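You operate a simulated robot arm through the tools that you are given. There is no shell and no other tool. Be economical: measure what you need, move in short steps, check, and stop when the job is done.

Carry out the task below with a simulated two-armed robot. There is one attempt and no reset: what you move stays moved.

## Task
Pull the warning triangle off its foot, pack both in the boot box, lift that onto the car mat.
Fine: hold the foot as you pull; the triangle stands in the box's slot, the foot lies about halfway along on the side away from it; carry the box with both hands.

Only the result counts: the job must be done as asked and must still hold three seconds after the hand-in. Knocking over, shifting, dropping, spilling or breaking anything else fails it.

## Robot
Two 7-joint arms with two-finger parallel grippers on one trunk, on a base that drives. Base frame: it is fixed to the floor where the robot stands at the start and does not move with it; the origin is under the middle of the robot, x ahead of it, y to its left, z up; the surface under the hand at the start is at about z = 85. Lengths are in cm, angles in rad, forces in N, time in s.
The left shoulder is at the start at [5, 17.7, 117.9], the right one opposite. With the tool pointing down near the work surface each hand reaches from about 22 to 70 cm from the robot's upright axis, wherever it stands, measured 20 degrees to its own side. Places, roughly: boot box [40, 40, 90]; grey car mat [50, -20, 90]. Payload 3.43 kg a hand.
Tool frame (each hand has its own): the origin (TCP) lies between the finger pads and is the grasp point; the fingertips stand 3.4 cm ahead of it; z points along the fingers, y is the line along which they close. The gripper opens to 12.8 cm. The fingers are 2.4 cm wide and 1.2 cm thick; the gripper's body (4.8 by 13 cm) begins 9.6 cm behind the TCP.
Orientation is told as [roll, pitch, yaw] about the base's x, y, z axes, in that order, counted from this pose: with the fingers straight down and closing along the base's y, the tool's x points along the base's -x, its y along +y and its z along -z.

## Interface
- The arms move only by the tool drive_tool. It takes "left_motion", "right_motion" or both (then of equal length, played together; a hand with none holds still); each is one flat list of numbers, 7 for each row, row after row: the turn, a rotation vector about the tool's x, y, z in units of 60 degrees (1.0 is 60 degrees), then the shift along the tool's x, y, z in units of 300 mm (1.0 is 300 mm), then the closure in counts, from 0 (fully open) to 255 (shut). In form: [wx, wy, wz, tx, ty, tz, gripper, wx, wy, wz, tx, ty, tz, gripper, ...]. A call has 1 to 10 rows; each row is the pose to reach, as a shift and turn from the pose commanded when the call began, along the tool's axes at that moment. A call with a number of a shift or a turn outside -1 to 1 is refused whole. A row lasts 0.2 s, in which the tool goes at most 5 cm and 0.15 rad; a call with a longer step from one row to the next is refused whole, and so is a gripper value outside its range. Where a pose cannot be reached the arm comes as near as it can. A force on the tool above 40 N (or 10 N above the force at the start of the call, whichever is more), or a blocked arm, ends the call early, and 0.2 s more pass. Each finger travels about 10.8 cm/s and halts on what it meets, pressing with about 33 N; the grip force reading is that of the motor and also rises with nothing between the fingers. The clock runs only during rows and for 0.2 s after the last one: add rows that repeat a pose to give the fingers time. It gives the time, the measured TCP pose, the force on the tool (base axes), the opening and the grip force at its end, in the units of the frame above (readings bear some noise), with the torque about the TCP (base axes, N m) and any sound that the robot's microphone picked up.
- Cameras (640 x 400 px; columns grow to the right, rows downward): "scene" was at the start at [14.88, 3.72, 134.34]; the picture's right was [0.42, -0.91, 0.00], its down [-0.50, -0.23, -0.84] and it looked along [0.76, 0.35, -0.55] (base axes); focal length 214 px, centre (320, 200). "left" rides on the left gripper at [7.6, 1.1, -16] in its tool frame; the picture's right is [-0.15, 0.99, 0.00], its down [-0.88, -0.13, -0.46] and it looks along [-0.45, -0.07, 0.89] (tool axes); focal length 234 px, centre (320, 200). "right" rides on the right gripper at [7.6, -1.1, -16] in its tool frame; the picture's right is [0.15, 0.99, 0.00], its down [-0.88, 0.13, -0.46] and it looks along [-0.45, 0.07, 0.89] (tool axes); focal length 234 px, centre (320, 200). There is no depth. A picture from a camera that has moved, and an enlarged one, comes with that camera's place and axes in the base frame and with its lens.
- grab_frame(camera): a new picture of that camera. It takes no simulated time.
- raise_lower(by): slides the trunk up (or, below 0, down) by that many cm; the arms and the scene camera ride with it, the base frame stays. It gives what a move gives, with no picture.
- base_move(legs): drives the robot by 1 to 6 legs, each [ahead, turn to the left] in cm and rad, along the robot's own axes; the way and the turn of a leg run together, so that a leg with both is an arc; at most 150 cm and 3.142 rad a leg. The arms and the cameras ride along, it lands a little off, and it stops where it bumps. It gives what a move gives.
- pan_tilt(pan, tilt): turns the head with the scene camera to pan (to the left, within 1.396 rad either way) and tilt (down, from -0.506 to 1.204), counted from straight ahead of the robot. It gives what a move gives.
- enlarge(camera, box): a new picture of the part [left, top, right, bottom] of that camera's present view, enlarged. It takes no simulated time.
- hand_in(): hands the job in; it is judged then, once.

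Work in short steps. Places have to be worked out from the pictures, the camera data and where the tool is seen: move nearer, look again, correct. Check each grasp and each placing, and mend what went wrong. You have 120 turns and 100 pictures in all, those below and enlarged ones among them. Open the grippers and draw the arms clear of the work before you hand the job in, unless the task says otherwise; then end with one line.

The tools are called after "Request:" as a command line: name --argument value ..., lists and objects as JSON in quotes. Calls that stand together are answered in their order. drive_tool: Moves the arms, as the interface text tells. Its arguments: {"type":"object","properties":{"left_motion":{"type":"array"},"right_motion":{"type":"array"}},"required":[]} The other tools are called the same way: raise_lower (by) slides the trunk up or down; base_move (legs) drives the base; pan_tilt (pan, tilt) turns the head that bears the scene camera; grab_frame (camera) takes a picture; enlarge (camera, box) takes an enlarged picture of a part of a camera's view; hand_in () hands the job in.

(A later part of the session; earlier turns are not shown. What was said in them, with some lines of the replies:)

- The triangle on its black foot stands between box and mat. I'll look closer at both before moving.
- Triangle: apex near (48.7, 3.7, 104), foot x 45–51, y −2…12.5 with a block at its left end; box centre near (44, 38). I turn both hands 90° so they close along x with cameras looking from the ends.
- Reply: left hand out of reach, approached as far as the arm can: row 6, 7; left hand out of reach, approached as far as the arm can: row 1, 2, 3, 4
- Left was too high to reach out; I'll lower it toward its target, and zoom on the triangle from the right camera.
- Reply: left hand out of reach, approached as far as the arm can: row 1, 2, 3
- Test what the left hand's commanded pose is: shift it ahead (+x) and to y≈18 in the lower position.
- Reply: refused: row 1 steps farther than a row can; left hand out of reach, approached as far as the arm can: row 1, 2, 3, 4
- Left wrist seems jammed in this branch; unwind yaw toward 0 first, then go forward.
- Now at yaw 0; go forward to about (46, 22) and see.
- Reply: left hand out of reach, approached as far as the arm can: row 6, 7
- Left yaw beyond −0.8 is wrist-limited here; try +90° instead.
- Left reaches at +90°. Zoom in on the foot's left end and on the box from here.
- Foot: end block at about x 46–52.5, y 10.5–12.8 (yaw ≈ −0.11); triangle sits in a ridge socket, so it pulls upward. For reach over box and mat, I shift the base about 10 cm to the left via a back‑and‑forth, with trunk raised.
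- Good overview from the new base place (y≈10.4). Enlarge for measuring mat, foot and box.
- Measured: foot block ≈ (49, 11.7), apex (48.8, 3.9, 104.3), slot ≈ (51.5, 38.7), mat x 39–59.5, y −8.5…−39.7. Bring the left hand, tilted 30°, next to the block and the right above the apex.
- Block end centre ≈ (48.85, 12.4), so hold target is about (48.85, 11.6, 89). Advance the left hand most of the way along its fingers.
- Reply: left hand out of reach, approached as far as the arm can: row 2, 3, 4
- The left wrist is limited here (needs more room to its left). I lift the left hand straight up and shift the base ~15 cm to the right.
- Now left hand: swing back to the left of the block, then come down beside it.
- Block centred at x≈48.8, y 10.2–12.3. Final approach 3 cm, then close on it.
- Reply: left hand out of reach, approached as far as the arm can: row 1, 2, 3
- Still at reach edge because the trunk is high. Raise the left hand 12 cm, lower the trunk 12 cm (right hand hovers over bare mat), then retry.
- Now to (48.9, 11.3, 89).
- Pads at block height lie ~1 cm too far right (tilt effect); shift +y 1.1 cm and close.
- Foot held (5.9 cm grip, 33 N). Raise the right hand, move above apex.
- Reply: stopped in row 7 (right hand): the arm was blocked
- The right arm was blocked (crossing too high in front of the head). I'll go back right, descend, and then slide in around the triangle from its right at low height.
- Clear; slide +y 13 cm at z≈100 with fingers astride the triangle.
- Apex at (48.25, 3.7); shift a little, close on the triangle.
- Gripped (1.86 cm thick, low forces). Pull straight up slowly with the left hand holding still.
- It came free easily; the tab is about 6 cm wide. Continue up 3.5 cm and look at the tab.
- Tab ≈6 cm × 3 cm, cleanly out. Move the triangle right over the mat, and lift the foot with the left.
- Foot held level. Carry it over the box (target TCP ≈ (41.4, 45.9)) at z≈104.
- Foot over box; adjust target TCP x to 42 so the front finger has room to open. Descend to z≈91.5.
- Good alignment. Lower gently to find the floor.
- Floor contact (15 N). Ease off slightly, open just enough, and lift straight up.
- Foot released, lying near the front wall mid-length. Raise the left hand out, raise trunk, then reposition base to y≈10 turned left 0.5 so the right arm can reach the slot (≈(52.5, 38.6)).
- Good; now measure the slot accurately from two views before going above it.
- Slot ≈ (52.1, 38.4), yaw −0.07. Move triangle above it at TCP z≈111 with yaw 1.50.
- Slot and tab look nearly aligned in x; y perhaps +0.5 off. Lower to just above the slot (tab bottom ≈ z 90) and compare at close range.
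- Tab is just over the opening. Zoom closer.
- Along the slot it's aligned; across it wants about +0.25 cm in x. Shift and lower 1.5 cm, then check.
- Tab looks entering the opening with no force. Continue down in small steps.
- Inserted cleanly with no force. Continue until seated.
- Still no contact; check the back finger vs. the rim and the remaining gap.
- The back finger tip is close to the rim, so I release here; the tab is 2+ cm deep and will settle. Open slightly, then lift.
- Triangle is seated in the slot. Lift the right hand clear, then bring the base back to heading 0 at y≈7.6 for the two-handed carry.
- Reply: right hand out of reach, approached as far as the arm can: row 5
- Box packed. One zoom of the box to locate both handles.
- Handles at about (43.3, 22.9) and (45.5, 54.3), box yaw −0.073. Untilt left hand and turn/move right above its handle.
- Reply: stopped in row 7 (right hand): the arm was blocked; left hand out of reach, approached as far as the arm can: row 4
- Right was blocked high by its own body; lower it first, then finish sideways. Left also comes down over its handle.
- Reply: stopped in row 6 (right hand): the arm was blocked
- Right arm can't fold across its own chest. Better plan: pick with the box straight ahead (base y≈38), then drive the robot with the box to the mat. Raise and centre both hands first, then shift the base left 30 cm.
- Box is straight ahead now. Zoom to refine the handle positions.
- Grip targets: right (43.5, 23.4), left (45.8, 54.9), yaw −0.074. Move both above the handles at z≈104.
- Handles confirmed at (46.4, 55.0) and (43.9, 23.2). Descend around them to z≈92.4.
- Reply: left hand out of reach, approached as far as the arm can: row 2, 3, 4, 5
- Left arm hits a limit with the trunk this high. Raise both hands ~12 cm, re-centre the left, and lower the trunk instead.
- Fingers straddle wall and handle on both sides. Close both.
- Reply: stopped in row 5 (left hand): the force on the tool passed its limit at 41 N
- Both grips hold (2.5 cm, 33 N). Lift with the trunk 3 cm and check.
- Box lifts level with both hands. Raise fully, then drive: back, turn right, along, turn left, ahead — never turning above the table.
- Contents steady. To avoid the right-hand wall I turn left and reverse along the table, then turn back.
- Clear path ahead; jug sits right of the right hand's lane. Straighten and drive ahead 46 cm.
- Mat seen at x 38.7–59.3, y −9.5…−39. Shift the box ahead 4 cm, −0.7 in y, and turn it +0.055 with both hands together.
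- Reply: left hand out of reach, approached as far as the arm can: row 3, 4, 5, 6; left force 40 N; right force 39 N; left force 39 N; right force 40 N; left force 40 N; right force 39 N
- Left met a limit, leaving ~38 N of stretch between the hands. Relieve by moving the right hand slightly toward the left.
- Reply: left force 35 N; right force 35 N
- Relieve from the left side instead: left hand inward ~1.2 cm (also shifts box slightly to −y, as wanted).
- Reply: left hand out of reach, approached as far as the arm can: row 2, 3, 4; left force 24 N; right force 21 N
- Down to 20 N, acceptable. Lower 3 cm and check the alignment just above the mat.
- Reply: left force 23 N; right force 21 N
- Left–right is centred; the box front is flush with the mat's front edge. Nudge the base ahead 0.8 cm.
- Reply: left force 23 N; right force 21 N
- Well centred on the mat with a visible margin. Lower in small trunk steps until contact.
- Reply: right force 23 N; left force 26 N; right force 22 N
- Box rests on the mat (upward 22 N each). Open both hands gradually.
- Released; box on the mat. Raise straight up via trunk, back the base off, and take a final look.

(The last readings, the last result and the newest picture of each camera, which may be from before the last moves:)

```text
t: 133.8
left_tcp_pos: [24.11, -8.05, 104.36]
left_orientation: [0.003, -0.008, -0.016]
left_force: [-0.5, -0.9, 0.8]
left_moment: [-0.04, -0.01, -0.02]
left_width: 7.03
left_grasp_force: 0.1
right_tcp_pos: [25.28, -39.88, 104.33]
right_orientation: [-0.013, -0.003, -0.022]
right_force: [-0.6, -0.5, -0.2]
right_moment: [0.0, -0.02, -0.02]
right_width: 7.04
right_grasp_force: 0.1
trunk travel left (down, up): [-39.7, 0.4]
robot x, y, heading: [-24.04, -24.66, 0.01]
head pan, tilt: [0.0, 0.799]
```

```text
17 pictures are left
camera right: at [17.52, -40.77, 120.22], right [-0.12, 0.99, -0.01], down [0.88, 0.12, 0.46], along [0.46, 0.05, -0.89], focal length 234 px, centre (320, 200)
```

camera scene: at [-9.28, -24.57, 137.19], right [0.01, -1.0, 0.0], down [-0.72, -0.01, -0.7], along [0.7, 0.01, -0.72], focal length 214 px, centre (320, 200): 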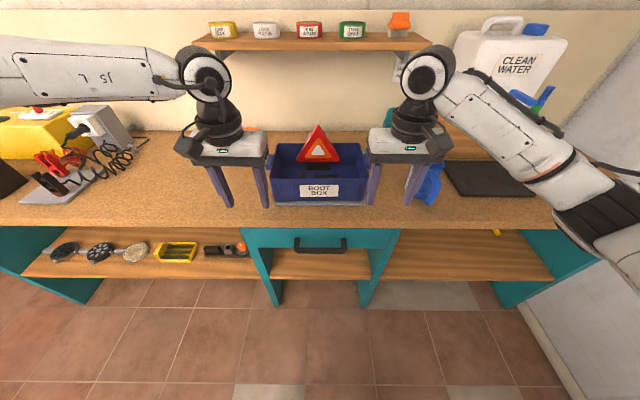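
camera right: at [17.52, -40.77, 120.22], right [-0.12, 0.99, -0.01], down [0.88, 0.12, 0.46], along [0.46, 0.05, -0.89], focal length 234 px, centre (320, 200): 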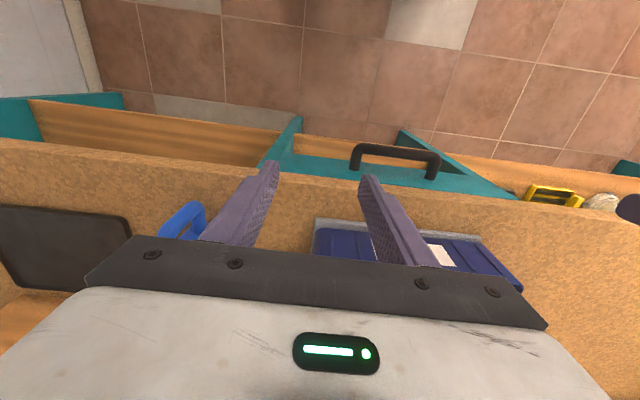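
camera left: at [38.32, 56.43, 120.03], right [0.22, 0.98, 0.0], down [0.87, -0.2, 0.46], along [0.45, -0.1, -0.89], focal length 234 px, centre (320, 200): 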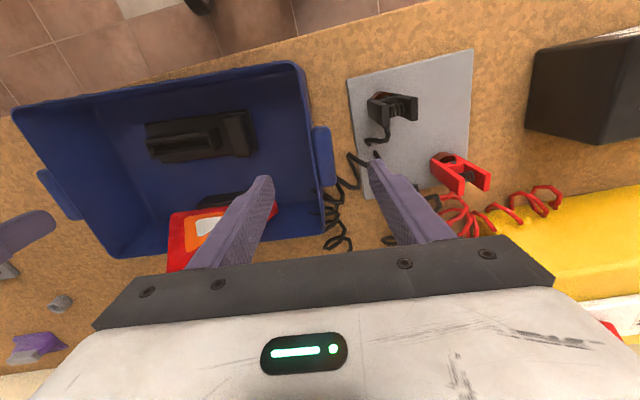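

Everything stands. A last zoom to confirm, with grippers opened fully.

Request:
drive_tool --left_motion '[0, 0, 0, 0, 0, 0, 50, 0, 0, 0, 0, 0, 0, 0, 0, 0, 0, 0, 0, 0, 0]' --right_motion '[0, 0, 0, 0, 0, 0, 50, 0, 0, 0, 0, 0, 0, 0, 0, 0, 0, 0, 0, 0, 0]'

Request:
enlarge --camera "scene" --box '[250, 110, 390, 220]'

```text
t: 134.6
left_tcp_pos: [24.16, -8.14, 104.38]
left_orientation: [0.003, -0.006, -0.015]
left_force: [-1.0, 0.0, 0.6]
left_moment: [0.02, 0.0, 0.0]
left_width: 12.79
left_grasp_force: 0.1
right_tcp_pos: [25.4, -39.87, 104.23]
right_orientation: [-0.012, -0.003, -0.023]
right_force: [0.4, -0.4, -0.7]
right_moment: [0.0, -0.01, -0.02]
right_width: 12.81
right_grasp_force: 0.0
trunk travel left (down, up): [-39.7, 0.4]
robot x, y, heading: [-24.13, -24.44, 0.013]
head pan, tilt: [0.0, 0.799]
```

```text
3.64 times, centred on (320, 165) of scene
camera zoom: at [-9.21, -24.57, 137.18], right [0.01, -1.0, 0.0], down [-0.72, -0.01, -0.7], along [0.7, 0.01, -0.72], focal length 780 px, centre (320, 327)
```

zoom: 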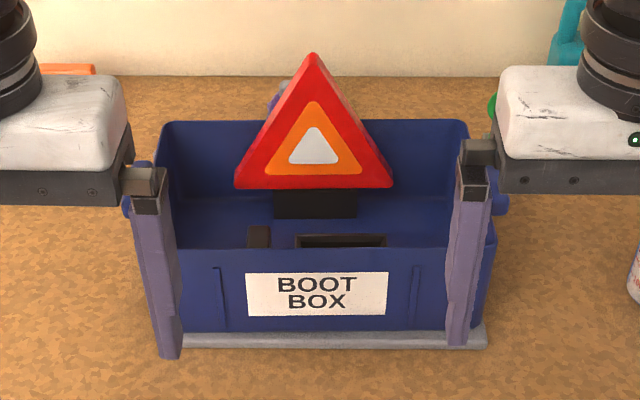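

The triangle stands in the slot, the foot lies at the front about mid-length, the box rests on the mat and the hands are clear. Handing in.

Request:
hand_in

```text
The job is handed in.
```

I pulled the triangle off its foot while the left hand held the foot and packed both in the boot box. The triangle is in the slot and the foot lies about mid-length on the side away from it. I then carried the box with both hands onto the car mat; the last picture showed everything in place and the hands clear, and the job is handed in.
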